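You operate a simulated robot arm through the tools that you are given. There is no shell and no other tool. Be economical: measure what you need, move in short steps, check, and stop when the job is done.

Carry out the task below with a simulated robot arm. There is one attempt and no reset: what you move stays moved.

## Task
Tip the water out of the soaked deep bowl and scour it clean.
Fine: tip it into the sink; put bowl and scourer back; then run the cold tap through the sink and turn it off. Set down upright: scourer. What is to be rubbed or washed off counts as gone when no trace of it is left.
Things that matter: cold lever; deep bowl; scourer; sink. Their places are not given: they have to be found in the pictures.

Only the result counts: the job must be done as asked and must still hold three seconds after the hand-in. Knocking over, shifting, dropping, spilling or breaking anything else fails it.

## Robot
A 6-joint arm with a two-finger gripper, fixed in place. Base frame: the origin is at the foot of the arm, x ahead of it, y to its left, z up. Units: m, rad, N and s.
Its first joint turns from -2.897 to 2.897 rad. Payload 2.45 kg.
The tool frame sits at the grasp point between the pads (the TCP): z along the fingers, y along the line on which they close. The tips reach 0.02 m beyond it. The gripper opens to 0.14 m. The gripper's body begins 0.168 m behind the TCP.
Orientation is that of the tool frame in the base frame, as [roll, pitch, yaw] about the fixed x, y, z axes, in that order (R = Rz(yaw) Ry(pitch) Rx(roll)). With the fingers straight down and closing along the base's y, the tool's x points along the base's -x, its y along +y and its z along -z.

## Interface
- The arm moves only by the tool servo_tool. Its argument "commands" is a list of rows, each a list of 7 numbers: the shift along the tool's x, y, z in units of 40 mm (1.0 is 40 mm), then the turn, a rotation vector about the tool's x, y, z in units of 8 degrees (1.0 is 8 degrees), then the closure, from 0 (fully open) to 1 (shut). In form: [[x, y, z, wx, wy, wz, hand], ...]. A call has 1 to 10 rows; each row shifts and turns the commanded pose from where the row before left it, along the tool's axes as they then stand. A call with a number of a shift or a turn outside -1 to 1 is refused whole. Rows are played at 5 a second. More than 0.05 m and 0.15 rad between two rows, or a gripper value outside its range, and nothing of the call is played. Where a pose cannot be reached the arm comes as near as it can. A force on the tool above 40 N (or 10 N above the force at the start of the call, whichever is more), or a blocked arm, ends the call early, and 0.2 s more pass. The fingers move at their own pace (about 0.045 m/s each) and stop on an object; they squeeze with about 39 N. The grip force told is the motor's: it shows also when the fingers shut on nothing. Time passes only in rows, and 0.2 s behind the last, so rows that do not move let the fingers close. The reply holds the time, the measured pose of the TCP, the force on the tool along the base axes, the opening and the grip force, in the units named above and with some noise, with the torque about the TCP (base axes, N m) and any sound that the robot's microphone picked up.
- Cameras (640 x 400 px; columns grow to the right, rows downward): "scene" is fixed at [0.0491, -0.6511, 1.5034]; the picture's right is [0.68, -0.74, 0.00], its down [-0.35, -0.33, -0.88] and it looks along [0.65, 0.59, -0.48] (base axes); focal length 375 px, centre (320, 200). "wrist" rides on the gripper at [0.078, 0.011, -0.209] in the tool frame; the picture's right is [-0.14, 0.99, 0.00], its down [-0.92, -0.13, -0.37] and it looks along [-0.36, -0.05, 0.93] (tool axes); focal length 280 px, centre (320, 200).
- grab_frame(camera): a new picture of that camera. No time passes.
- probe_pixels(camera, pixels): for up to 12 pixels [column, row] of the newest picture of that camera ("zoom" is the newest enlarged one), the place [x, y, z] in the base frame of the surface seen there, good to about 0.002 m. No time passes.
- enlarge(camera, box): a new picture of the part [left, top, right, bottom] of that camera's present view, enlarged. No time passes.
- close_job(): hands the job in; it is judged then, once.

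Keep the steps short. Do not move on a guess: measure, check each grasp and each placing, and mend mistakes. In all there are 80 turns and 34 pictures (those below and enlarged ones count). Leave the gripper open and the arm clear of the work at the hand-in unless told otherwise, and finish with a single line.

The tools are called as name(argument=value, ...) on one line, values as JSON. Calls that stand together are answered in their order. servo_tool: Moves the arm, as the interface text tells. Its arguments: {"type":"object","properties":{"commands":{"type":"array"}},"required":["commands"]} The other tools are called the same way: grab_frame (camera) takes a picture; probe_pixels (camera, pixels) gives the place of the surface under pixels of a picture; enlarge (camera, box) takes an enlarged picture of a part of a camera's view; close_job () hands the job in.

At the start:

```text
time_s: 0.0
eef_pos: [0.6021, 0.2184, 1.2377]
ee_rot: [3.141, 0.001, 3.14]
contact_force: [0.4, 0.7, 0.1]
torque: [0.0, -0.02, -0.02]
opening: 0.1395
grip_force: 0.0
```

scene: 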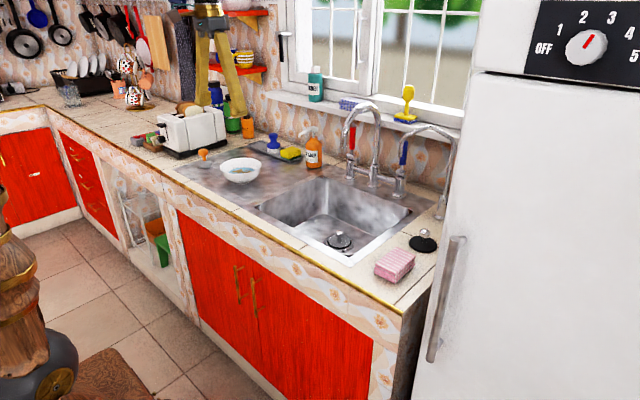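
wrist: 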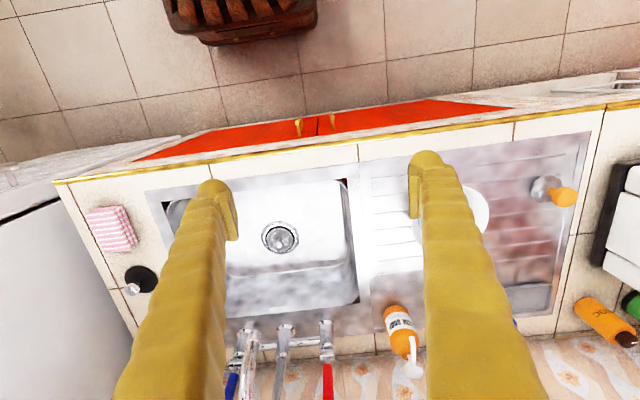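

I see the bowl at about (240,170), the sink at (335,215), red and blue levers at (352,140) and (403,155), and possible scourers at (290,153) and (395,264). I'll enlarge these areas first.

enlarge(camera="scene", box=[170, 110, 330, 210])

enlarge(camera="scene", box=[300, 80, 460, 180])

```text
4.00 times, centred on (250, 160) of scene
```

zoom: 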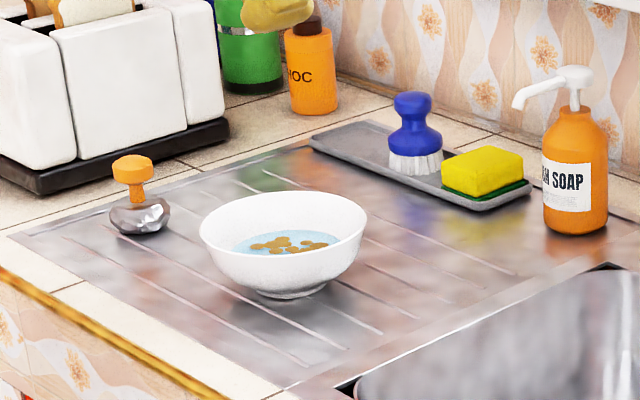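

```text
4.00 times, centred on (380, 130) of scene
```

zoom: 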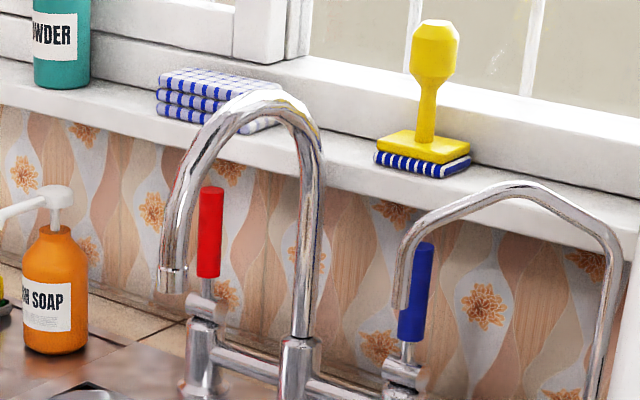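

Most likely the scourer is the steel-wool pad with the orange knob. Next I'll measure it and the bowl, using the zoom of the drainboard, and take a closer look at the taps and sink.

enlarge(camera="scene", box=[170, 130, 298, 210])

probe_pixels(camera="scene", pixels=[[203, 151], [204, 156], [204, 163], [221, 168], [260, 168], [240, 159], [239, 179], [242, 171], [290, 152], [273, 140], [240, 182], [225, 158]])

enlarge(camera="scene", box=[250, 130, 458, 260])

```text
5.00 times, centred on (234, 170) of scene
```

zoom: 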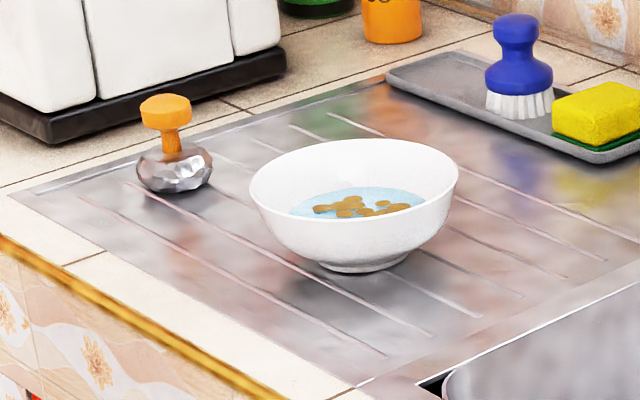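

```text
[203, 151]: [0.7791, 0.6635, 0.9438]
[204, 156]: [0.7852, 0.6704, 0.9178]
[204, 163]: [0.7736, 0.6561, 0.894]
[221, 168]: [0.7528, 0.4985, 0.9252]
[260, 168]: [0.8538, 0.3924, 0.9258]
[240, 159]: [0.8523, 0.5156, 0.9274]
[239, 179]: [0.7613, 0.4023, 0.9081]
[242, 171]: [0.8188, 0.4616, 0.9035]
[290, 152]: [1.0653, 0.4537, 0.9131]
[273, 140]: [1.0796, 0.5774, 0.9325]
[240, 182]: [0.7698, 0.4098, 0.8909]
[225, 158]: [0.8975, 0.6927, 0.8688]
```

```text
3.08 times, centred on (354, 195) of scene
```

zoom: 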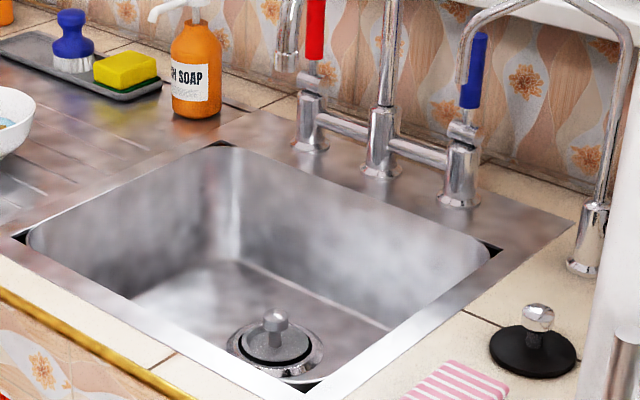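

Now I'll probe the sink rim, its floor and the taps in this zoom.

probe_pixels(camera="zoom", pixels=[[25, 240], [225, 145], [490, 250], [300, 385], [275, 340], [180, 295], [330, 290], [473, 80], [462, 130], [458, 190], [313, 30], [380, 150]])

probe_pixels(camera="scene", pixels=[[344, 148], [356, 108], [380, 115], [401, 150], [410, 130], [440, 130], [404, 142], [404, 163], [313, 150], [314, 132], [316, 143], [360, 180]])

```text
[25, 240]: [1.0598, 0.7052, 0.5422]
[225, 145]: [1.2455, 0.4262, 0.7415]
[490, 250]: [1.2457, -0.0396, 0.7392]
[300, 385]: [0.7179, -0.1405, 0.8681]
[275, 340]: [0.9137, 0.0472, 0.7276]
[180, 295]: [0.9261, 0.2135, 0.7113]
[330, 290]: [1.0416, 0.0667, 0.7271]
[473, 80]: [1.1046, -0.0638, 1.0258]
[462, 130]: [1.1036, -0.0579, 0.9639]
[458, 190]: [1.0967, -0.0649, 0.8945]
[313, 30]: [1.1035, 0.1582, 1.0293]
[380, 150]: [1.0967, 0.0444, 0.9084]
```

```text
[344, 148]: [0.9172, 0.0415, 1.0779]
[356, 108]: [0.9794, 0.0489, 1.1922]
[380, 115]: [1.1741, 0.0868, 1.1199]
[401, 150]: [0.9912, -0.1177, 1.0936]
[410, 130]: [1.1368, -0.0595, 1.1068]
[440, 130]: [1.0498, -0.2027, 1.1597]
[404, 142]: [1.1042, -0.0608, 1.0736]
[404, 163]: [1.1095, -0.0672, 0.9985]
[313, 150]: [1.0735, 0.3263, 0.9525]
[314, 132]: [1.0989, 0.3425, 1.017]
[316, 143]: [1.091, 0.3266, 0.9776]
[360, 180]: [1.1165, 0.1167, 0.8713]
```

Next I'll probe the wrist picture for the sink's rim.

probe_pixels(camera="wrist", pixels=[[300, 176], [300, 184], [342, 178], [349, 230], [362, 230], [358, 306], [300, 318], [280, 238], [165, 200], [300, 300], [350, 186], [335, 240]])

enlarge(camera="wrist", box=[120, 130, 600, 400])

```text
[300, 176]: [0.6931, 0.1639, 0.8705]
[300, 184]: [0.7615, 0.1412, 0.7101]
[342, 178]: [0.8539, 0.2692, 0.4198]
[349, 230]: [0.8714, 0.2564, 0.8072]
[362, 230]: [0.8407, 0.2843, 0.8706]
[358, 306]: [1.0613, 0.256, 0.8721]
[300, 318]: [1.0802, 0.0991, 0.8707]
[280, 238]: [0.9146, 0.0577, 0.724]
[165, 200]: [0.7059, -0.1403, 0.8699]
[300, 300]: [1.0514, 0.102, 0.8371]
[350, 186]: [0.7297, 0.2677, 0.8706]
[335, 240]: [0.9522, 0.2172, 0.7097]
```

```text
1.33 times, centred on (360, 265) of wrist
```

zoom: 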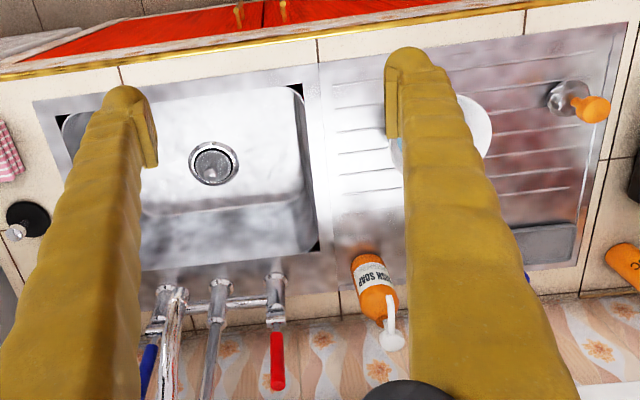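

The sink opening spans x 0.71–1.055 and y −0.12–0.26, with the floor at z≈0.71 and the counter at 0.869. The bowl centre is about (0.803, 0.446) with its rim at about 0.93. Before I hold any water I'll test the tipping motion empty-handed over the sink, starting by moving to about (0.80, 0.05, 1.08).

servo_tool(commands=[[-0.71, -0.6, 0.56, 0, 0, 0, 0], [-0.71, -0.6, 0.56, 0, 0, 0, 0], [-0.71, -0.6, 0.56, 0, 0, 0, 0], [-0.71, -0.6, 0.56, 0, 0, 0, 0], [-0.71, -0.6, 0.56, 0, 0, 0, 0], [-0.71, -0.6, 0.56, 0, 0, 0, 0], [-0.71, -0.6, 0.56, 0, 0, 0, 0]])

servo_tool(commands=[[0, 0, 0, 1, 0, 0, 0], [0, 0, 0, 1, 0, 0, 0], [0, 0, 0, 1, 0, 0, 0], [0, 0, 0, 1, 0, 0, 0], [0, 0, 0, 1, 0, 0, 0], [0, 0, 0, 1, 0, 0, 0], [0, 0, 0, 1, 0, 0, 0], [0, 0, 0, 1, 0, 0, 0]])

servo_tool(commands=[[0, 0, 0, 1, 0, 0, 0], [0, 0, 0, 1, 0, 0, 0], [0, 0, 0, 1, 0, 0, 0], [0, 0, 0, 1, 0, 0, 0], [0, 0, 0, 1, 0, 0, 0]])

grab_frame(camera="scene")

```text
time_s: 1.6
eef_pos: [0.8001, 0.0507, 1.0816]
ee_rot: [3.141, 0.0, 3.141]
contact_force: [0.2, -0.6, 0.1]
torque: [0.0, -0.05, 0.06]
opening: 0.14
grip_force: 0.1
```

```text
time_s: 3.4
eef_pos: [0.8016, 0.0504, 1.0826]
ee_rot: [-2.023, 0.001, 3.141]
contact_force: [-0.1, -0.2, 0.0]
torque: [0.03, -0.01, 0.03]
opening: 0.1403
grip_force: 0.0
```

```text
time_s: 4.6
eef_pos: [0.8014, 0.05, 1.0821]
ee_rot: [-1.332, 0.002, -3.137]
contact_force: [0.0, 0.4, 0.2]
torque: [0.04, -0.01, 0.03]
opening: 0.1401
grip_force: 0.0
```

```text
26 pictures are left
```

scene: 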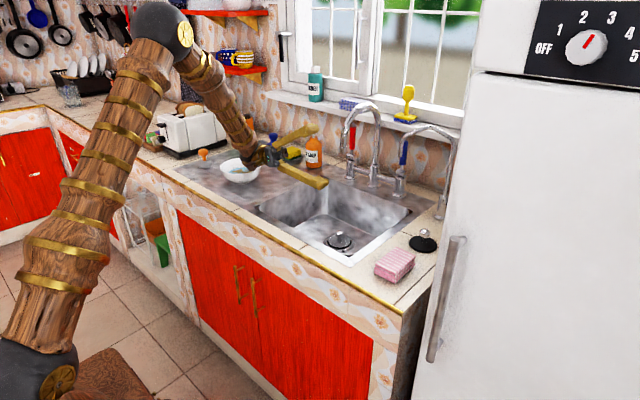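

The tip of about 104° works and everything stays clear. I'll undo it and move above the bowl's −y rim.

servo_tool(commands=[[0, 0, 0, -1, 0, 0, 0], [0, 0, 0, -1, 0, 0, 0], [0, 0, 0, -1, 0, 0, 0], [0, 0, 0, -1, 0, 0, 0], [0, 0, 0, -1, 0, 0, 0], [0, 0, 0, -1, 0, 0, 0], [0, 0, 0, -1, 0, 0, 0]])

servo_tool(commands=[[0, 0, 0, -1, 0, 0, 0], [0, 0, 0, -1, 0, 0, 0], [0, 0, 0, -1, 0, 0, 0], [0, 0, 0, -1, 0, 0, 0], [0, 0, 0, -1, 0, 0, 0], [0, 0, 0, -1, 0, 0, 0]])

servo_tool(commands=[[0, 1, 0, 0, 0, 0, 0], [0, 1, -0.25, 0, 0, 0, 0], [0, 1, -0.25, 0, 0, 0, 0], [0, 1, 0, 0, 0, 0, 0], [0, 1, 0, 0, 0, 0, 0], [0, 1, 0, 0, 0, 0, 0], [0, 1, 0, 0, 0, 0, 0], [0, 1, 0, 0, 0, 0, 0]])

grab_frame(camera="wrist")

```text
time_s: 6.2
eef_pos: [0.8026, 0.0501, 1.0803]
ee_rot: [-2.305, 0.001, -3.141]
contact_force: [0.1, -0.5, 0.8]
torque: [-0.03, 0.0, -0.02]
opening: 0.14
grip_force: 0.0
```

```text
time_s: 7.6
eef_pos: [0.8011, 0.0503, 1.0808]
ee_rot: [3.14, 0.002, -3.141]
contact_force: [-0.7, -0.6, -0.4]
torque: [-0.01, 0.01, 0.02]
opening: 0.1403
grip_force: 0.0
```

```text
time_s: 9.4
eef_pos: [0.8016, 0.3706, 1.1015]
ee_rot: [3.141, 0.003, -3.141]
contact_force: [0.0, -0.1, 0.0]
torque: [0.02, -0.03, 0.01]
opening: 0.1401
grip_force: 0.0
```

```text
25 pictures are left
```

wrist: 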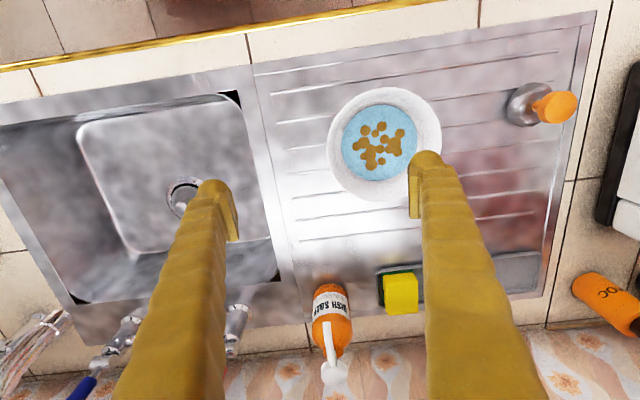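

I'll probe the bowl's rim and inside, plus the scourer.

probe_pixels(camera="wrist", pixels=[[329, 142], [331, 142], [336, 142], [344, 145], [384, 90], [440, 130], [366, 197], [378, 140], [560, 106], [520, 103], [550, 88], [571, 118]])

enlarge(camera="wrist", box=[310, 70, 470, 170])

```text
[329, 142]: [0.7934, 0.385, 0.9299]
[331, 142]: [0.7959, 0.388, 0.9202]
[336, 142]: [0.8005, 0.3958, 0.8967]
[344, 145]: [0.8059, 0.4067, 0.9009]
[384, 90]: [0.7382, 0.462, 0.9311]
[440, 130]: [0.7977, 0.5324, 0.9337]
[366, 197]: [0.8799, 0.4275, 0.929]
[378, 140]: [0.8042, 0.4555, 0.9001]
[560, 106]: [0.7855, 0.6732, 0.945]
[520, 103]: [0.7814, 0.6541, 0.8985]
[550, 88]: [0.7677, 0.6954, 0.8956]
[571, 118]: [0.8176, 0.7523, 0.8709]
```

```text
4.00 times, centred on (390, 120) of wrist
```

zoom: 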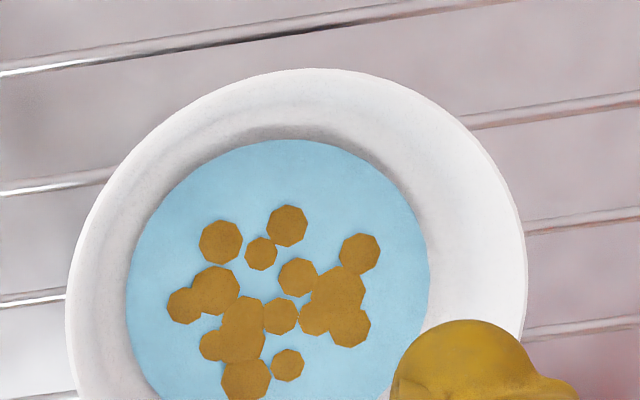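

The rim is at z≈0.930, centred at about (0.808, 0.458) with radius 0.075, and the wall slopes inward. I'll lean the tool 24° to match the wall, narrow the fingers to about 5 cm, and go to a pre-grasp pose.

servo_tool(commands=[[0, 0, 0, -1, 0, 0, 0.3], [0, 0, 0, -1, 0, 0, 0.6], [0, 0, 0, -1, 0, 0, 0.64], [-0.053, -0.493, 0.797, 0, 0, 0, 0.64], [-0.053, -0.493, 0.797, 0, 0, 0, 0.64], [-0.053, -0.493, 0.797, 0, 0, 0, 0.64], [0, 0, 0, 0, 0, 0, 0.64]])

grab_frame(camera="wrist")

```text
time_s: 11.0
eef_pos: [0.8069, 0.3559, 0.99]
ee_rot: [2.722, 0.002, 3.141]
contact_force: [-0.5, -0.3, 0.7]
torque: [-0.01, 0.0, 0.01]
opening: 0.0505
grip_force: 0.2
```

```text
23 pictures are left
```

wrist: 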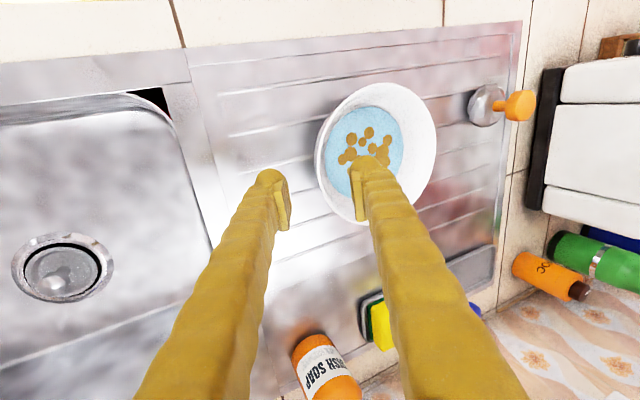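

The fingers straddle the near wall. I'll check the rim location once more before descending.

probe_pixels(camera="wrist", pixels=[[319, 160], [318, 155], [321, 175], [325, 160], [332, 165], [340, 165], [317, 160], [385, 84], [436, 135]])

```text
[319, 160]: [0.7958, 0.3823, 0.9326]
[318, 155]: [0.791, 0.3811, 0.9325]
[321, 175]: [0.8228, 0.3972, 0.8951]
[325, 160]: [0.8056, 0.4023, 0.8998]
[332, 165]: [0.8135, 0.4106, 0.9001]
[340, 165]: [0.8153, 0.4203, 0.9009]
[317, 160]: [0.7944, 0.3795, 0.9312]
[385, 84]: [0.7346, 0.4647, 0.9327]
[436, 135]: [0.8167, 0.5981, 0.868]
```

The rim is confirmed at y≈0.381, z≈0.932. I'll go down 8 cm along the tool and close gently.

servo_tool(commands=[[0, 0, 0.6, 0, 0, 0, 0.64], [0, 0, 0.7, 0, 0, 0, 0.64], [0, 0, 0.7, 0, 0, 0, 0.64], [0, 0, 0, 0, 0, 0, 0.64]])

servo_tool(commands=[[0, 0, 0, 0, 0, 0, 1], [0, 0, 0, 0, 0, 0, 1], [0, 0, 0, 0, 0, 0, 1], [0, 0, 0, 0, 0, 0, 1], [0, 0, 0, 0, 0, 0, 1]])

grab_frame(camera="wrist")

```text
time_s: 12.0
eef_pos: [0.8081, 0.3883, 0.9171]
ee_rot: [2.722, 0.003, -3.141]
contact_force: [-0.6, -0.1, -1.1]
torque: [-0.01, 0.03, 0.01]
opening: 0.0502
grip_force: 0.1
```

```text
time_s: 13.2
eef_pos: [0.8074, 0.3873, 0.9165]
ee_rot: [2.723, 0.002, 3.141]
contact_force: [0.3, -0.4, -1.5]
torque: [-0.18, 0.02, 0.01]
opening: 0.006
grip_force: 32.3
```

```text
22 pictures are left
```

wrist: 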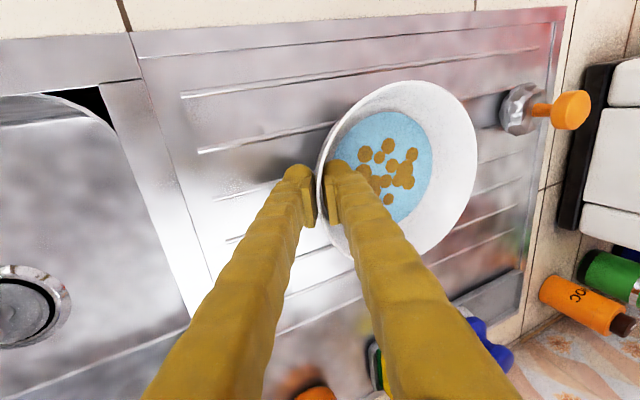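

The grip holds: opening 6 mm, 32 N. I'll lift straight up 4 cm and check.

servo_tool(commands=[[0, 0.1, -0.23, 0, 0, 0, 1], [0, 0.15, -0.34, 0, 0, 0, 1], [0, 0.15, -0.34, 0, 0, 0, 1], [0, 0, 0, 0, 0, 0, 1]])

enlarge(camera="scene", box=[170, 110, 330, 210])

```text
time_s: 14.2
eef_pos: [0.8078, 0.3876, 0.9571]
ee_rot: [2.724, 0.001, -3.141]
contact_force: [-0.6, -0.4, -2.1]
torque: [-0.19, 0.08, 0.0]
opening: 0.0057
grip_force: 32.4
```

```text
4.00 times, centred on (250, 160) of scene
```

zoom: 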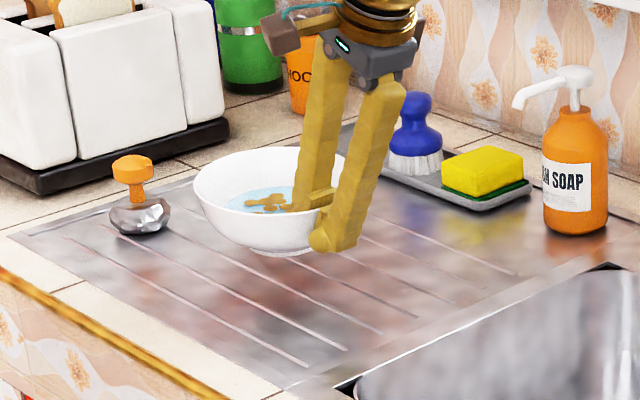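

The bowl is lifted level with the water still in it. I'll raise it further and carry it over to the sink.

servo_tool(commands=[[0, 0.2, -0.45, 0, 0, 0, 1], [0, 0.305, -0.685, 0, 0, 0, 1], [0, 0.305, -0.685, 0, 0, 0, 1], [0, 0.305, -0.685, 0, 0, 0, 1], [0, 0.1, -0.24, 0, 0, 0, 1]])

servo_tool(commands=[[0.02, -0.35, -0.155, 0, 0, 0, 1], [0.02, -0.685, -0.305, 0, 0, 0, 1], [0.02, -0.685, -0.305, 0, 0, 0, 1], [0.02, -0.685, -0.305, 0, 0, 0, 1], [0.02, -0.685, -0.305, 0, 0, 0, 1], [0.02, -0.685, -0.305, 0, 0, 0, 1], [0.02, -0.685, -0.305, 0, 0, 0, 1], [0.02, -0.685, -0.305, 0, 0, 0, 1], [0.02, -0.685, -0.305, 0, 0, 0, 1], [0.02, -0.685, -0.305, 0, 0, 0, 1]])

servo_tool(commands=[[0.02, -0.685, -0.305, 0, 0, 0, 1], [0, -0.457, -0.203, 0, 0, 0, 1], [0, -0.2, -0.09, 0, 0, 0, 1], [0, 0, 0, 0, 0, 0, 1]])

grab_frame(camera="scene")

```text
time_s: 15.4
eef_pos: [0.8076, 0.386, 1.0774]
ee_rot: [2.723, 0.0, 3.141]
contact_force: [-0.1, 1.1, -3.1]
torque: [-0.16, 0.05, 0.01]
opening: 0.0062
grip_force: 32.1
```

```text
time_s: 17.6
eef_pos: [0.8004, 0.1007, 1.078]
ee_rot: [2.721, 0.001, 3.141]
contact_force: [-0.1, 0.5, -1.7]
torque: [-0.16, -0.02, 0.03]
opening: 0.0059
grip_force: 32.5
```

```text
time_s: 18.6
eef_pos: [0.7993, 0.0422, 1.0768]
ee_rot: [2.722, -0.001, 3.14]
contact_force: [0.4, -1.0, -2.7]
torque: [-0.21, 0.02, -0.01]
opening: 0.0061
grip_force: 32.3
```

```text
20 pictures are left
```

scene: 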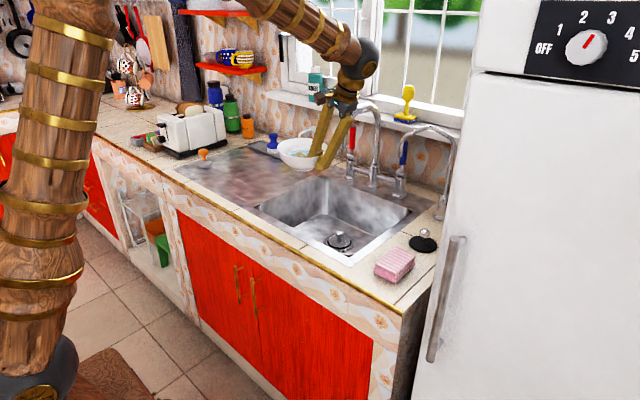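

The bowl hangs level over the sink. I'll shift it 4 cm further in and 4 cm lower, then tip it slowly.

servo_tool(commands=[[0, -0.33, 0.127, 0, 0, 0, 1], [0, -0.33, 0.127, 0, 0, 0, 1], [0, -0.33, 0.127, 0, 0, 0, 1], [0, -0.33, 0.127, 0, 0, 0, 1], [0, 0, 0, 0.5, 0, 0, 1], [0, 0, 0, 0.5, 0, 0, 1], [0, 0, 0, 0.5, 0, 0, 1], [0, 0, 0, 0.5, 0, 0, 1], [0, 0, 0, 0.5, 0, 0, 1]])

servo_tool(commands=[[0, 0, 0, 0.5, 0, 0, 1], [0, 0, 0, 0.5, 0, 0, 1], [0, 0, 0, 0.5, 0, 0, 1], [0, 0, 0, 0.5, 0, 0, 1], [0, 0, 0, 0.5, 0, 0, 1], [0, 0, 0, 0.5, 0, 0, 1], [0, 0, 0, 0.5, 0, 0, 1], [0, 0, 0, 0.5, 0, 0, 1], [0, 0, 0, 0.5, 0, 0, 1], [0, 0, 0, 0.5, 0, 0, 1]])

enlarge(camera="scene", box=[220, 80, 444, 220])

```text
time_s: 20.6
eef_pos: [0.7985, 0.0035, 1.0353]
ee_rot: [3.073, 0.002, 3.141]
contact_force: [-0.1, 0.9, -2.6]
torque: [-0.17, 0.01, -0.01]
opening: 0.006
grip_force: 32.2
```

```text
time_s: 22.8
eef_pos: [0.7979, 0.0038, 1.0367]
ee_rot: [-2.513, 0.001, 3.142]
contact_force: [-0.7, -0.4, -2.7]
torque: [-0.07, -0.01, 0.01]
opening: 0.0061
grip_force: 31.7
```

```text
2.86 times, centred on (332, 150) of scene
```

zoom: 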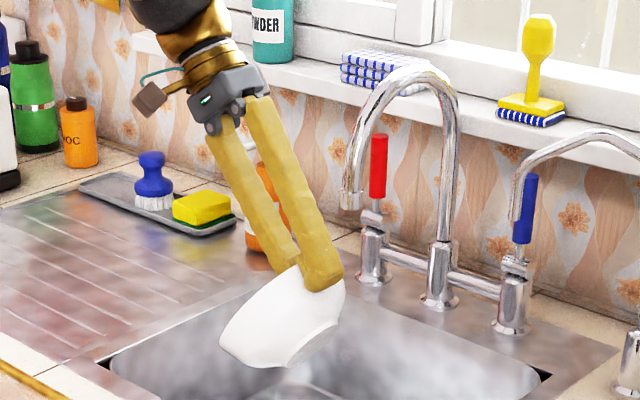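

It is tipped 60° and pouring inside the sink. I'll continue to about 124° and hold for a moment.

servo_tool(commands=[[0, 0, 0, 0.6, 0, 0, 1], [0, 0, 0, 0.6, 0, 0, 1], [0, 0, 0, 0.8, 0, 0, 1], [0, 0, 0, 0.8, 0, 0, 1], [0, 0, 0, 0.8, 0, 0, 1], [0, 0, 0, 0.8, 0, 0, 1], [0, 0, 0, 1, 0, 0, 1], [0, 0, 0, 1, 0, 0, 1], [0, 0, 0, 1, 0, 0, 1], [0, 0, 0, 0.6, 0, 0, 1]])

servo_tool(commands=[[0, 0, 0, 0, 0, 0, 1], [0, 0, 0, 0, 0, 0, 1], [0, 0, 0, 0, 0, 0, 1], [0, 0, 0, 0, 0, 0, 1], [0, 0, 0, 0, 0, 0, 1]])

enlarge(camera="scene", box=[170, 80, 458, 260])

```text
time_s: 25.0
eef_pos: [0.7983, 0.0018, 1.037]
ee_rot: [-1.395, 0.001, -3.141]
contact_force: [-0.5, -0.5, -2.1]
torque: [0.12, 0.04, 0.04]
opening: 0.006
grip_force: 32.6
```

```text
time_s: 26.2
eef_pos: [0.7992, 0.0038, 1.0362]
ee_rot: [-1.397, 0.002, 3.141]
contact_force: [0.2, 0.0, -2.6]
torque: [0.09, 0.0, -0.04]
opening: 0.0059
grip_force: 32.5
```

```text
2.22 times, centred on (314, 170) of scene
```

zoom: 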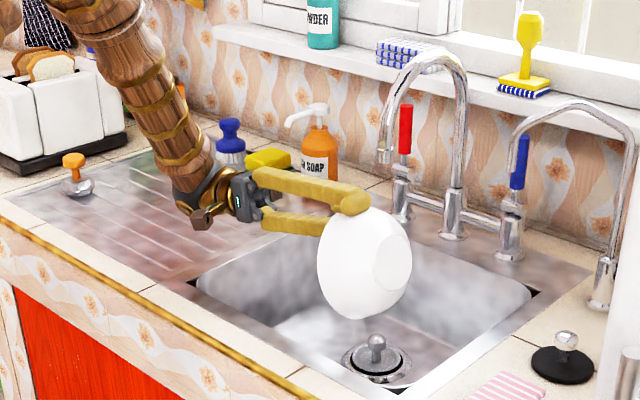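

The water is poured out. I'll turn the bowl back upright.

servo_tool(commands=[[0, 0, 0, -1, 0, 0, 1], [0, 0, 0, -1, 0, 0, 1], [0, 0, 0, -1, 0, 0, 1], [0, 0, 0, -1, 0, 0, 1], [0, 0, 0, -1, 0, 0, 1], [0, 0, 0, -1, 0, 0, 1], [0, 0, 0, -1, 0, 0, 1], [0, 0, 0, -1, 0, 0, 1], [0, 0, 0, -1, 0, 0, 1], [0, 0, 0, -1, 0, 0, 1]])

servo_tool(commands=[[0, 0, 0, -1, 0, 0, 1], [0, 0, 0, -1, 0, 0, 1], [0, 0, 0, -1, 0, 0, 1], [0, 0, 0, -1, 0, 0, 1], [0, 0, 0, -1, 0, 0, 1], [0, 0, 0, -0.5, 0, 0, 1], [0, 0, 0, 0, 0, 0, 1]])

grab_frame(camera="wrist")

```text
time_s: 28.4
eef_pos: [0.798, 0.0039, 1.0363]
ee_rot: [-2.794, 0.001, -3.141]
contact_force: [0.6, -0.2, -2.2]
torque: [-0.1, 0.01, 0.02]
opening: 0.0062
grip_force: 31.9
```

```text
time_s: 30.0
eef_pos: [0.7993, 0.0032, 1.0364]
ee_rot: [2.723, 0.002, 3.141]
contact_force: [-0.9, 0.4, -2.3]
torque: [-0.18, 0.03, -0.01]
opening: 0.0057
grip_force: 32.6
```

```text
17 pictures are left
```

wrist: 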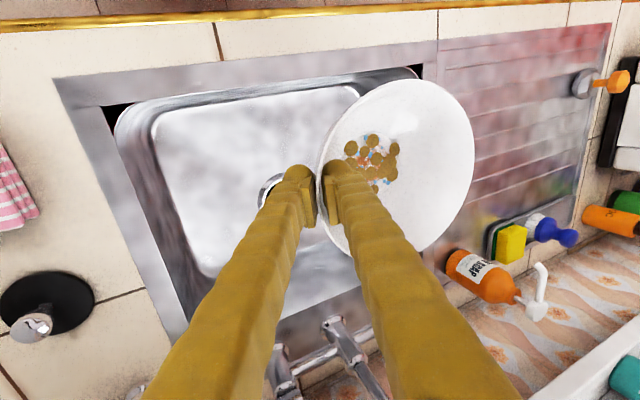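

The water is gone and the brown stains remain. I'll carry the bowl back over its original spot.

servo_tool(commands=[[-0.02, 0.5, 0.22, 0, 0, 0, 1], [-0.02, 0.877, 0.391, 0, 0, 0, 1], [-0.02, 0.877, 0.391, 0, 0, 0, 1], [-0.02, 0.877, 0.391, 0, 0, 0, 1], [-0.02, 0.877, 0.391, 0, 0, 0, 1], [-0.02, 0.877, 0.391, 0, 0, 0, 1], [-0.02, 0.877, 0.391, 0, 0, 0, 1], [-0.02, 0.877, 0.391, 0, 0, 0, 1], [-0.02, 0.877, 0.391, 0, 0, 0, 1], [-0.02, 0.877, 0.391, 0, 0, 0, 1]])

servo_tool(commands=[[0, 0.35, 0.15, 0, 0, 0, 1], [0, 0, 0, 0, 0, 0, 1], [0, -0.305, 0.685, 0, 0, 0, 1], [0, -0.305, 0.685, 0, 0, 0, 1], [0, -0.2, 0.45, 0, 0, 0, 1], [0, 0, 0, 0, 0, 0, 1]])

```text
time_s: 32.2
eef_pos: [0.8069, 0.3727, 1.0369]
ee_rot: [2.723, 0.0, 3.141]
contact_force: [0.2, 1.4, -1.8]
torque: [-0.16, -0.01, 0.01]
opening: 0.0061
grip_force: 32.7
```

```text
time_s: 33.6
eef_pos: [0.8076, 0.3858, 0.9565]
ee_rot: [2.721, 0.001, 3.141]
contact_force: [-0.3, 0.0, -3.5]
torque: [-0.17, 0.0, 0.0]
opening: 0.006
grip_force: 32.7
```

I'll lower it the last 39 mm slowly.

servo_tool(commands=[[0, -0.16, 0.37, 0, 0, 0, 1], [0, -0.14, 0.32, 0, 0, 0, 1], [0, -0.07, 0.17, 0, 0, 0, 1], [0, -0.01, 0.04, 0, 0, 0, 1], [0, 0, 0, 0, 0, 0, 1]])

```text
time_s: 34.8
eef_pos: [0.8082, 0.386, 0.9173]
ee_rot: [2.723, 0.002, 3.141]
contact_force: [1.0, -4.2, 5.8]
torque: [-0.07, -0.17, -0.07]
opening: 0.0061
grip_force: 32.3
```

It is touching the board, with a small upward force. I'll open to about 5 cm and back out along the tool axis.

servo_tool(commands=[[0, 0, 0, 0, 0, 0, 0.8], [0, 0, 0, 0, 0, 0, 0.66], [0, 0, 0, 0, 0, 0, 0.66], [0, 0, 0, 0, 0, 0, 0.66]])

servo_tool(commands=[[0, 0, -0.6, 0, 0, 0, 0.66], [0, 0, -1, 0, 0, 0, 0.66], [0, 0, -1, 0, 0, 0, 0.66], [0, 0, -1, 0, 0, 0, 0.66], [0, 0, -1, 0, 0, 0, 0.66]])

servo_tool(commands=[[0, 0, 0, 1, 0, 0, 0.5], [0, 0, 0, 1, 0, 0, 0.5], [0, 0, 0, 1, 0, 0, 0.5], [0.1, 1, 0, 0, 0, 0, 0.5], [0.1, 1, 0, 0, 0, 0, 0.5], [0.1, 1, 0, 0, 0, 0, 0.5], [0.1, 1, 0, 0, 0, 0, 0.5], [0.1, 1, 0, 0, 0, 0, 0.5]])

grab_frame(camera="wrist")

```text
time_s: 35.8
eef_pos: [0.8081, 0.3863, 0.9177]
ee_rot: [2.722, 0.002, -3.141]
contact_force: [-0.3, 0.7, 0.5]
torque: [0.0, 0.01, -0.01]
opening: 0.0477
grip_force: 0.1
```

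```text
time_s: 37.0
eef_pos: [0.8067, 0.3115, 1.0852]
ee_rot: [2.722, 0.001, -3.139]
contact_force: [0.1, 1.0, -0.5]
torque: [0.01, 0.03, -0.02]
opening: 0.0472
grip_force: 0.0
```

```text
time_s: 38.8
eef_pos: [0.7878, 0.5102, 1.0881]
ee_rot: [3.141, 0.002, 3.141]
contact_force: [-1.0, -0.9, 0.0]
torque: [0.02, -0.01, 0.03]
opening: 0.0702
grip_force: 0.1
```

```text
16 pictures are left
```

wrist: 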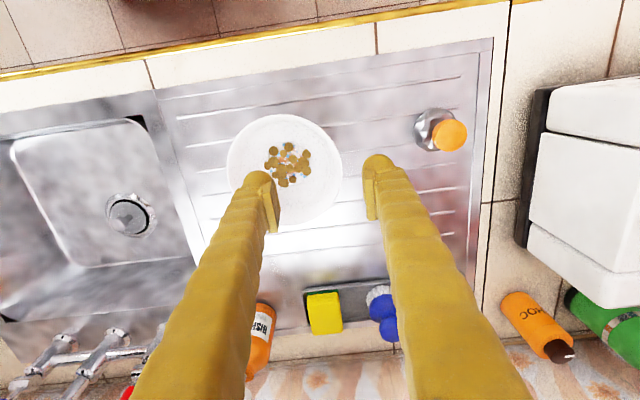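

I'll take a closer look at the bowl's stains and the scourer, then probe them.

enlarge(camera="wrist", box=[220, 90, 476, 250])

probe_pixels(camera="wrist", pixels=[[287, 115], [228, 165], [342, 160], [268, 150], [310, 165], [287, 147], [295, 183], [450, 135], [438, 135], [462, 130], [420, 120], [424, 142]])

```text
2.50 times, centred on (348, 170) of wrist
```

zoom: 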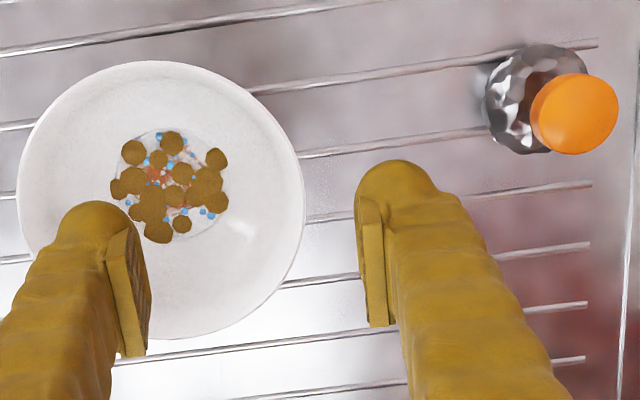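

```text
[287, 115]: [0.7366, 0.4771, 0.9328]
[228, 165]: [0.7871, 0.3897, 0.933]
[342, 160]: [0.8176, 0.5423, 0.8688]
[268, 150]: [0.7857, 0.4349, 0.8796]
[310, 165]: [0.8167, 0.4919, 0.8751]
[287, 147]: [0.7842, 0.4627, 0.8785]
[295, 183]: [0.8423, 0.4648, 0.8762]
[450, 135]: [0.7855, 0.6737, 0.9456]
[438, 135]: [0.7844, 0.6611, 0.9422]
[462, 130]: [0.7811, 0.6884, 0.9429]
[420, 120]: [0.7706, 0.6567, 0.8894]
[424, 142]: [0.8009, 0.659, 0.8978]
```

The stains sit on the bowl floor at z≈0.878, within x 0.78–0.845 and y 0.433–0.494. The scourer's axis is about (0.787, 0.674), with its knob top at 0.945. I'll check toaster clearance before going there.

probe_pixels(camera="wrist", pixels=[[530, 160], [545, 150], [550, 95], [560, 100], [525, 240], [535, 255], [545, 110], [620, 80]])

servo_tool(commands=[[0, 0.82, 0, 0, 0, 0, 0.4], [0, 0.82, 0, 0, 0, 0, 0.4], [0, 0.82, 0, 0, 0, 0, 0.4], [0, 0.82, 0, 0, 0, 0, 0.4], [0, 0.82, 0, 0, 0, 0, 0.4], [0, 0, 0, 0, 0, 0, 0.4]])

grab_frame(camera="wrist")

```text
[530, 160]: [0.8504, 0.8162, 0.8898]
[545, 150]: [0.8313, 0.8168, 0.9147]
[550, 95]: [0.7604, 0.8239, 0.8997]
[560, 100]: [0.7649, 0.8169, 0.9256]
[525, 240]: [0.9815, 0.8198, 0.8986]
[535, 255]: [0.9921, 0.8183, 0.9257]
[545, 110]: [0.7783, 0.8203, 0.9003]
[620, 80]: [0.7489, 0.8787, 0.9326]
```

```text
time_s: 40.2
eef_pos: [0.7861, 0.6752, 1.0869]
ee_rot: [-3.141, 0.001, -3.141]
contact_force: [0.3, 0.5, 0.9]
torque: [0.01, 0.04, -0.01]
opening: 0.0835
grip_force: 0.1
```

```text
14 pictures are left
```

wrist: 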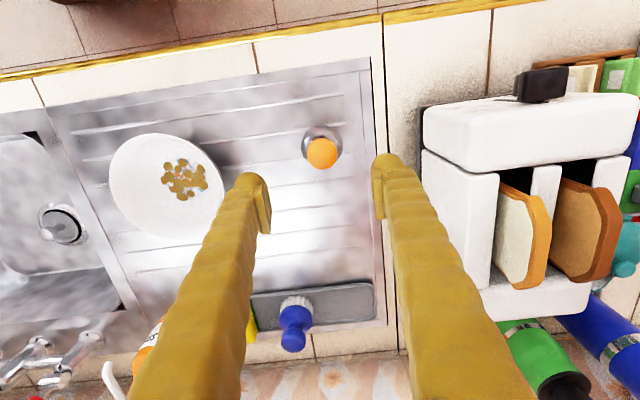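

The toaster face is at y≈0.817, so there is clearance. I'll measure the knob from this angle.

probe_pixels(camera="wrist", pixels=[[322, 150], [309, 150], [335, 150], [321, 138], [321, 164], [305, 145], [341, 145], [318, 129]])

enlarge(camera="wrist", box=[282, 110, 362, 180])

```text
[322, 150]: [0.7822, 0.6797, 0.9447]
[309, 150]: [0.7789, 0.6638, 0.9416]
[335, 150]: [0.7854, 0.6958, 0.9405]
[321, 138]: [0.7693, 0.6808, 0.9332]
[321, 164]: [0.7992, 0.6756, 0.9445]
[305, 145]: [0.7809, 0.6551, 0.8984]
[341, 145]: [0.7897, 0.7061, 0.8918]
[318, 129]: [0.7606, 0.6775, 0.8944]
```

```text
5.71 times, centred on (322, 145) of wrist
```

zoom: 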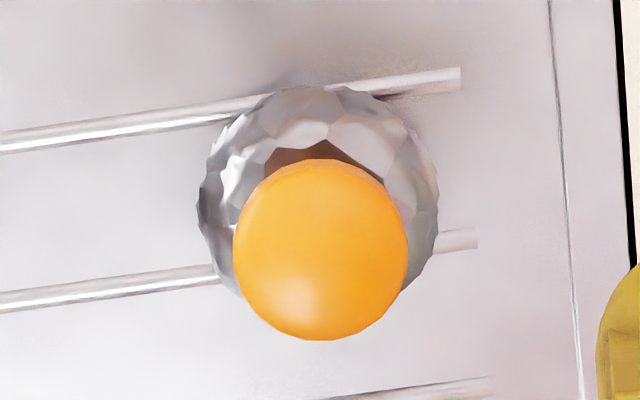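

The knob is centred at about (0.786, 0.680) and is 3.7 cm wide. I'll shift 5 mm, descend to z≈0.929 and close.

servo_tool(commands=[[0, 0.12, 0.9, 0, 0, 0, 0.4], [0, 0, 1, 0, 0, 0, 0.4], [0, 0, 1, 0, 0, 0, 0.4], [0, 0, 0.7, 0, 0, 0, 0.4], [0, 0, 0.35, 0, 0, 0, 0.4], [0, 0, 0, 0, 0, 0, 0.4]])

servo_tool(commands=[[0, 0, 0, 0, 0, 0, 1], [0, 0, 0, 0, 0, 0, 1], [0, 0, 0, 0, 0, 0, 1], [0, 0, 0, 0, 0, 0, 1], [0, 0, 0, 0, 0, 0, 1]])

grab_frame(camera="wrist")

```text
time_s: 41.6
eef_pos: [0.7878, 0.6793, 0.9285]
ee_rot: [-3.14, 0.001, 3.141]
contact_force: [-0.1, 0.3, 0.0]
torque: [0.0, 0.01, 0.01]
opening: 0.0845
grip_force: 0.0
```

```text
time_s: 42.8
eef_pos: [0.7877, 0.6796, 0.9285]
ee_rot: [-3.14, 0.0, -3.141]
contact_force: [0.3, 0.6, 0.4]
torque: [-0.02, -0.02, -0.02]
opening: 0.036
grip_force: 39.3
```

```text
12 pictures are left
```

wrist: 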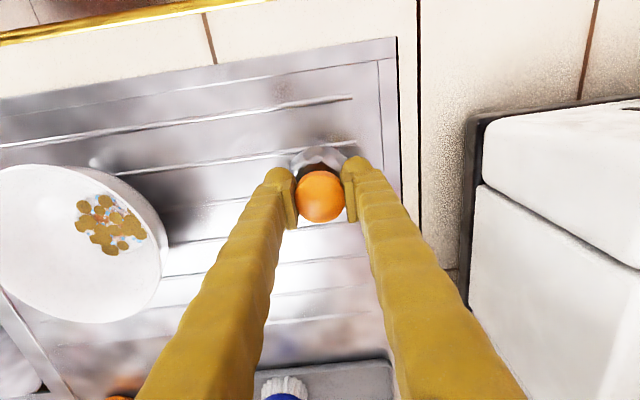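

The knob is gripped at 36 mm. I'll lift, move over the bowl centre at about (0.810, 0.461), and descend to just above the floor.

servo_tool(commands=[[0, 0, -0.6, 0, 0, 0, 1], [0, 0, -0.9, 0, 0, 0, 1], [0, 0, -0.9, 0, 0, 0, 1], [-0.093, -0.911, 0, 0, 0, 0, 1], [-0.093, -0.911, 0, 0, 0, 0, 1], [-0.093, -0.911, 0, 0, 0, 0, 1], [-0.093, -0.911, 0, 0, 0, 0, 1], [-0.093, -0.911, 0, 0, 0, 0, 1], [-0.093, -0.911, 0, 0, 0, 0, 1], [0, 0, 0, 0, 0, 0, 1]])

servo_tool(commands=[[0, 0, 0.7, 0, 0, 0, 1], [0, 0, 0.7, 0, 0, 0, 1], [0, 0, 0.5, 0, 0, 0, 1], [0, 0, 0.1, 0, 0, 0, 1], [0, 0, 0, 0, 0, 0, 1]])

```text
time_s: 45.0
eef_pos: [0.8097, 0.4621, 1.0232]
ee_rot: [3.141, 0.001, -3.141]
contact_force: [0.2, -0.5, 0.2]
torque: [0.01, -0.02, 0.02]
opening: 0.036
grip_force: 39.3
```

```text
time_s: 46.2
eef_pos: [0.8091, 0.4617, 0.944]
ee_rot: [-3.141, 0.003, 3.141]
contact_force: [0.2, -0.1, -1.2]
torque: [0.0, -0.02, -0.03]
opening: 0.0359
grip_force: 38.9
```

No contact yet. I'll ease down in 2 mm steps.

servo_tool(commands=[[0, 0, 0.05, 0, 0, 0, 1], [0, 0, 0.05, 0, 0, 0, 1], [0, 0, 0.05, 0, 0, 0, 1]])

```text
time_s: 47.0
eef_pos: [0.8105, 0.4612, 0.939]
ee_rot: [3.141, 0.002, -3.141]
contact_force: [-0.6, 0.0, -1.1]
torque: [-0.02, -0.01, 0.03]
opening: 0.0359
grip_force: 38.6
```

servo_tool(commands=[[0, 0, 0.05, 0, 0, 0, 1], [0, 0, 0, 0, 0, 0, 1]])

servo_tool(commands=[[0, 0, 0.05, 0, 0, 0, 1], [0, 0, 0, 0, 0, 0, 1]])

```text
time_s: 47.6
eef_pos: [0.8097, 0.462, 0.9374]
ee_rot: [3.141, 0.001, 3.141]
contact_force: [-0.5, 1.2, 0.0]
torque: [0.04, 0.02, 0.02]
opening: 0.0361
grip_force: 39.1
```

```text
time_s: 48.2
eef_pos: [0.8093, 0.4616, 0.9365]
ee_rot: [-3.141, 0.003, -3.141]
contact_force: [-2.3, -0.9, 14.2]
torque: [-0.05, 0.22, 0.03]
opening: 0.0358
grip_force: 38.8
```

Contact at 14 N. I'll ease off slightly and rub in small circles of 10 mm radius.

servo_tool(commands=[[0.25, 0, -0.02, 0, 0, 0, 1], [-0.07, 0.18, 0, 0, 0, 0, 1], [-0.18, 0.07, 0, 0, 0, 0, 1], [-0.18, -0.07, 0, 0, 0, 0, 1], [-0.07, -0.18, 0, 0, 0, 0, 1], [0.07, -0.18, 0, 0, 0, 0, 1], [0.18, -0.07, 0, 0, 0, 0, 1], [0.18, 0.07, 0, 0, 0, 0, 1], [0.07, 0.18, 0, 0, 0, 0, 1], [-0.25, 0, 0, 0, 0, 0, 1]])

enlarge(camera="wrist", box=[200, 60, 440, 260])

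```text
time_s: 50.4
eef_pos: [0.8096, 0.4622, 0.9352]
ee_rot: [3.141, 0.002, 3.14]
contact_force: [-4.0, 0.8, 9.1]
torque: [0.02, 0.2, 0.01]
opening: 0.036
grip_force: 39.1
```

```text
2.00 times, centred on (320, 160) of wrist
```

zoom: 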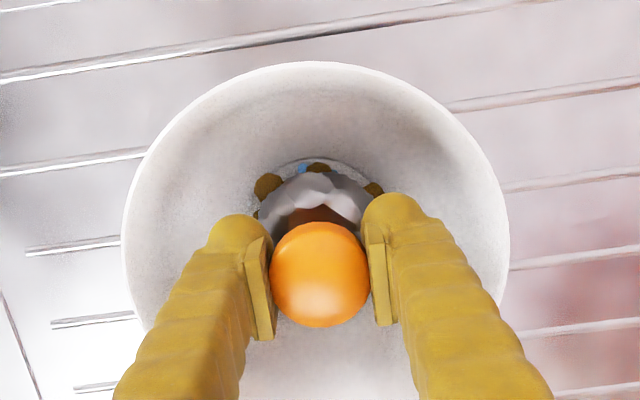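

The bowl hasn't moved, and stains remain along the −x edge. I'll use a wider circle of 17 mm.

servo_tool(commands=[[0.42, 0, 0, 0, 0, 0, 1], [-0.123, 0.297, 0, 0, 0, 0, 1], [-0.297, 0.123, 0, 0, 0, 0, 1], [-0.297, -0.123, 0, 0, 0, 0, 1], [-0.123, -0.297, 0, 0, 0, 0, 1], [0.123, -0.297, 0, 0, 0, 0, 1], [0.297, -0.123, 0, 0, 0, 0, 1], [0.297, 0.123, 0, 0, 0, 0, 1], [0.123, 0.297, 0, 0, 0, 0, 1], [-0.42, 0, 0, 0, 0, 0, 1]])

servo_tool(commands=[[0.42, 0, 0, 0, 0, 0, 1], [-0.123, 0.297, 0, 0, 0, 0, 1], [-0.297, 0.123, 0, 0, 0, 0, 1], [-0.297, -0.123, 0, 0, 0, 0, 1], [-0.123, -0.297, 0, 0, 0, 0, 1], [0.123, -0.297, 0, 0, 0, 0, 1], [0.297, -0.123, 0, 0, 0, 0, 1], [0.297, 0.123, 0, 0, 0, 0, 1], [0.123, 0.297, 0, 0, 0, 0, 1], [-0.42, 0, 0, 0, 0, 0, 1]])

servo_tool(commands=[[0, 0, -0.6, 0, 0, 0, 1], [0, 0, -0.9, 0, 0, 0, 1], [0, 0, -0.9, 0, 0, 0, 1], [0.05, 0.7, 0, 0, 0, 0, 1], [0.05, 0.7, 0, 0, 0, 0, 1], [0.05, 0.7, 0, 0, 0, 0, 1], [0, 0, 0, 0, 0, 0, 1]])

grab_frame(camera="wrist")

```text
time_s: 52.6
eef_pos: [0.8101, 0.4609, 0.9343]
ee_rot: [3.14, 0.002, -3.14]
contact_force: [-3.8, -0.9, 9.1]
torque: [-0.03, 0.26, 0.01]
opening: 0.036
grip_force: 39.6
```

```text
time_s: 54.8
eef_pos: [0.8097, 0.4608, 0.9353]
ee_rot: [3.141, 0.001, -3.141]
contact_force: [-1.1, -0.8, 0.7]
torque: [-0.03, 0.03, 0.0]
opening: 0.0358
grip_force: 39.3
```

```text
time_s: 56.4
eef_pos: [0.8026, 0.5459, 1.0313]
ee_rot: [-3.141, 0.004, 3.141]
contact_force: [0.2, 1.0, -0.1]
torque: [-0.01, 0.01, 0.0]
opening: 0.0359
grip_force: 39.9
```

```text
10 pictures are left
```

wrist: 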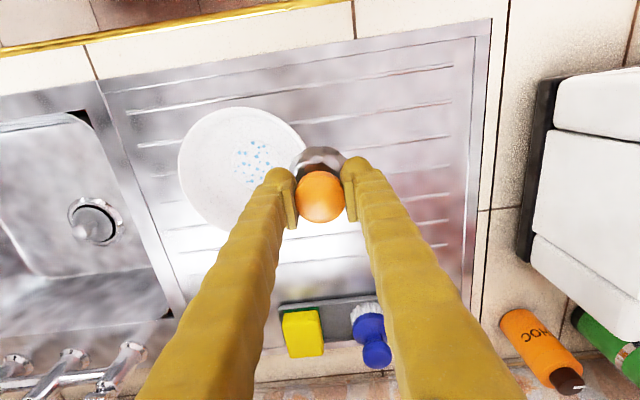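

The brown stains look gone and some blue droplets are visible. I'll enlarge both views to check.

enlarge(camera="wrist", box=[170, 90, 330, 240])

enlarge(camera="scene", box=[200, 145, 280, 195])

```text
2.67 times, centred on (250, 165) of wrist
```

zoom: 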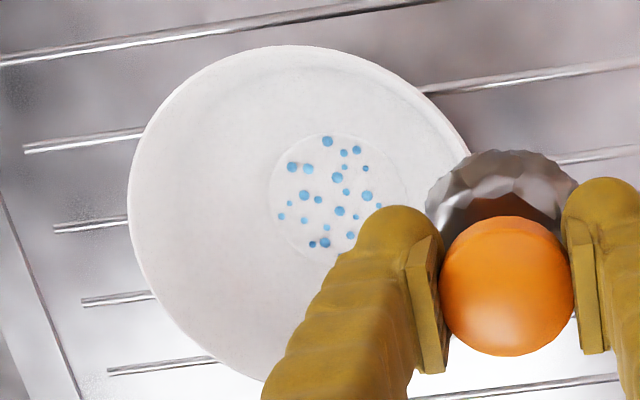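

```text
8.00 times, centred on (240, 170) of scene
```

zoom: 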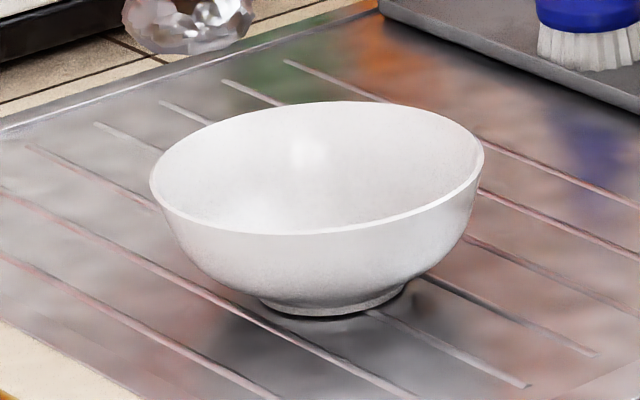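

The bowl is clean, with only wet beads left. I'll bring the scourer back to its spot at (0.788, 0.680).

servo_tool(commands=[[0.093, 0.835, 0, 0, 0, 0, 1], [0.093, 0.835, 0, 0, 0, 0, 1], [0.093, 0.835, 0, 0, 0, 0, 1], [0.093, 0.835, 0, 0, 0, 0, 1], [0, 0, 0, 0, 0, 0, 1], [0, 0, 0.8, 0, 0, 0, 1], [0, 0, 0.8, 0, 0, 0, 1], [0, 0, 0.6, 0, 0, 0, 1], [0, 0, 0.3, 0, 0, 0, 1], [0, 0, 0, 0, 0, 0, 1]])

servo_tool(commands=[[0, 0, 0.05, 0, 0, 0, 1], [0, 0, 0, 0, 0, 0, 1]])

```text
time_s: 58.6
eef_pos: [0.7887, 0.6786, 0.9318]
ee_rot: [-3.14, 0.001, 3.14]
contact_force: [-0.7, -0.9, -0.3]
torque: [0.02, 0.02, 0.01]
opening: 0.0364
grip_force: 39.5
```

```text
time_s: 59.2
eef_pos: [0.7891, 0.6778, 0.9296]
ee_rot: [3.141, 0.002, -3.141]
contact_force: [0.6, 0.6, 0.4]
torque: [0.01, 0.0, 0.04]
opening: 0.0362
grip_force: 39.5
```

servo_tool(commands=[[0, 0, 0.03, 0, 0, 0, 1], [0, 0, 0, 0, 0, 0, 1]])

servo_tool(commands=[[0, 0, 0.03, 0, 0, 0, 1], [0, 0, 0, 0, 0, 0, 1]])

```text
time_s: 59.8
eef_pos: [0.788, 0.6792, 0.9291]
ee_rot: [-3.141, 0.002, 3.141]
contact_force: [-0.7, 0.3, 0.3]
torque: [0.0, 0.02, -0.03]
opening: 0.0357
grip_force: 39.2
```

```text
time_s: 60.4
eef_pos: [0.7889, 0.6789, 0.9267]
ee_rot: [3.141, 0.001, -3.141]
contact_force: [-1.4, -1.2, 13.9]
torque: [-0.05, 0.1, 0.02]
opening: 0.0362
grip_force: 38.3
```

The scourer is touching the board. I'll release, retreat upward, and head toward the sink front.

servo_tool(commands=[[0, 0, -0.03, 0, 0, 0, 0.8], [0, 0, 0, 0, 0, 0, 0.5], [0, 0, 0, 0, 0, 0, 0.4], [0, 0, 0, 0, 0, 0, 0.4], [0, 0, -0.7, 0, 0, 0, 0.4], [0, 0, -1, 0, 0, 0, 0.4], [0, 0, -1, 0, 0, 0, 0.4], [0, 0, -1, 0, 0, 0, 0.4], [0, 0, -1, 0, 0, 0, 0.4], [0, 0, -1, 0, 0, 0, 0.4]])

servo_tool(commands=[[0, -1, 0, 0, 0, 0, 0.6], [0, -1, 0, 0, 0, 0, 0.6], [0, -1, 0, 0, 0, 0, 0.6], [0, -1, 0, 0, 0, 0, 0.6], [0, -1, 0, 0, 0, 0, 0.6], [0, -1, 0, 0, 0, 0, 0.6], [0, -1, 0, 0, 0, 0, 0.6], [0, -1, 0, 0, 0, 0, 0.6], [0, -1, 0, 0, 0, 0, 0.6], [0, -1, 0, 0, 0, 0, 0.6]])

servo_tool(commands=[[0.2, -1, 0, 0, 0, 0, 0.6], [0.2, -1, 0, 0, 0, 0, 0.6], [0.2, -1, 0, 0, 0, 0, 0.6], [0.2, -1, 0, 0, 0, 0, 0.6], [0.2, -1, 0, 0, 0, 0, 0.6], [0.2, -1, 0, 0, 0, 0, 0.6], [0.2, -1, 0, 0, 0, 0, 0.6], [0.2, -1, 0, 0, 0, 0, 0.6]])

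servo_tool(commands=[[0, 0, 0, 0, -1, 0, 0.6], [0, 0, 0, 0, -1, 0, 0.6], [0, 0, 0, 0, -1, 0, 0.6], [0, 0, 0, 0, -1, 0, 0.6], [0, 0, 0, 0, -1, 0, 0.6], [0, 0, 0, 0, -0.6, 0, 0.6]])

grab_frame(camera="wrist")

```text
time_s: 62.6
eef_pos: [0.7879, 0.6797, 1.1556]
ee_rot: [-3.141, 0.001, -3.141]
contact_force: [0.2, 0.3, -0.5]
torque: [-0.04, 0.02, -0.04]
opening: 0.0839
grip_force: 0.1
```

```text
time_s: 64.8
eef_pos: [0.7886, 0.2801, 1.1553]
ee_rot: [3.142, 0.0, -3.141]
contact_force: [1.3, 0.7, -0.7]
torque: [0.01, 0.07, -0.03]
opening: 0.0559
grip_force: 0.1
```

```text
time_s: 66.6
eef_pos: [0.7246, -0.0428, 1.1565]
ee_rot: [-3.141, 0.001, 3.14]
contact_force: [-0.2, 0.5, -0.4]
torque: [-0.02, 0.01, -0.03]
opening: 0.0561
grip_force: 0.1
```

```text
time_s: 68.0
eef_pos: [0.7236, -0.0413, 1.1562]
ee_rot: [3.141, 0.784, 3.141]
contact_force: [0.2, 0.2, 0.4]
torque: [-0.01, -0.01, 0.01]
opening: 0.0557
grip_force: 0.0
```

```text
7 pictures are left
```

wrist: 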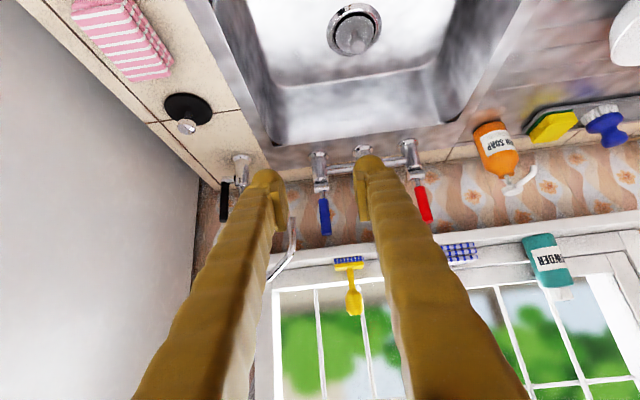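

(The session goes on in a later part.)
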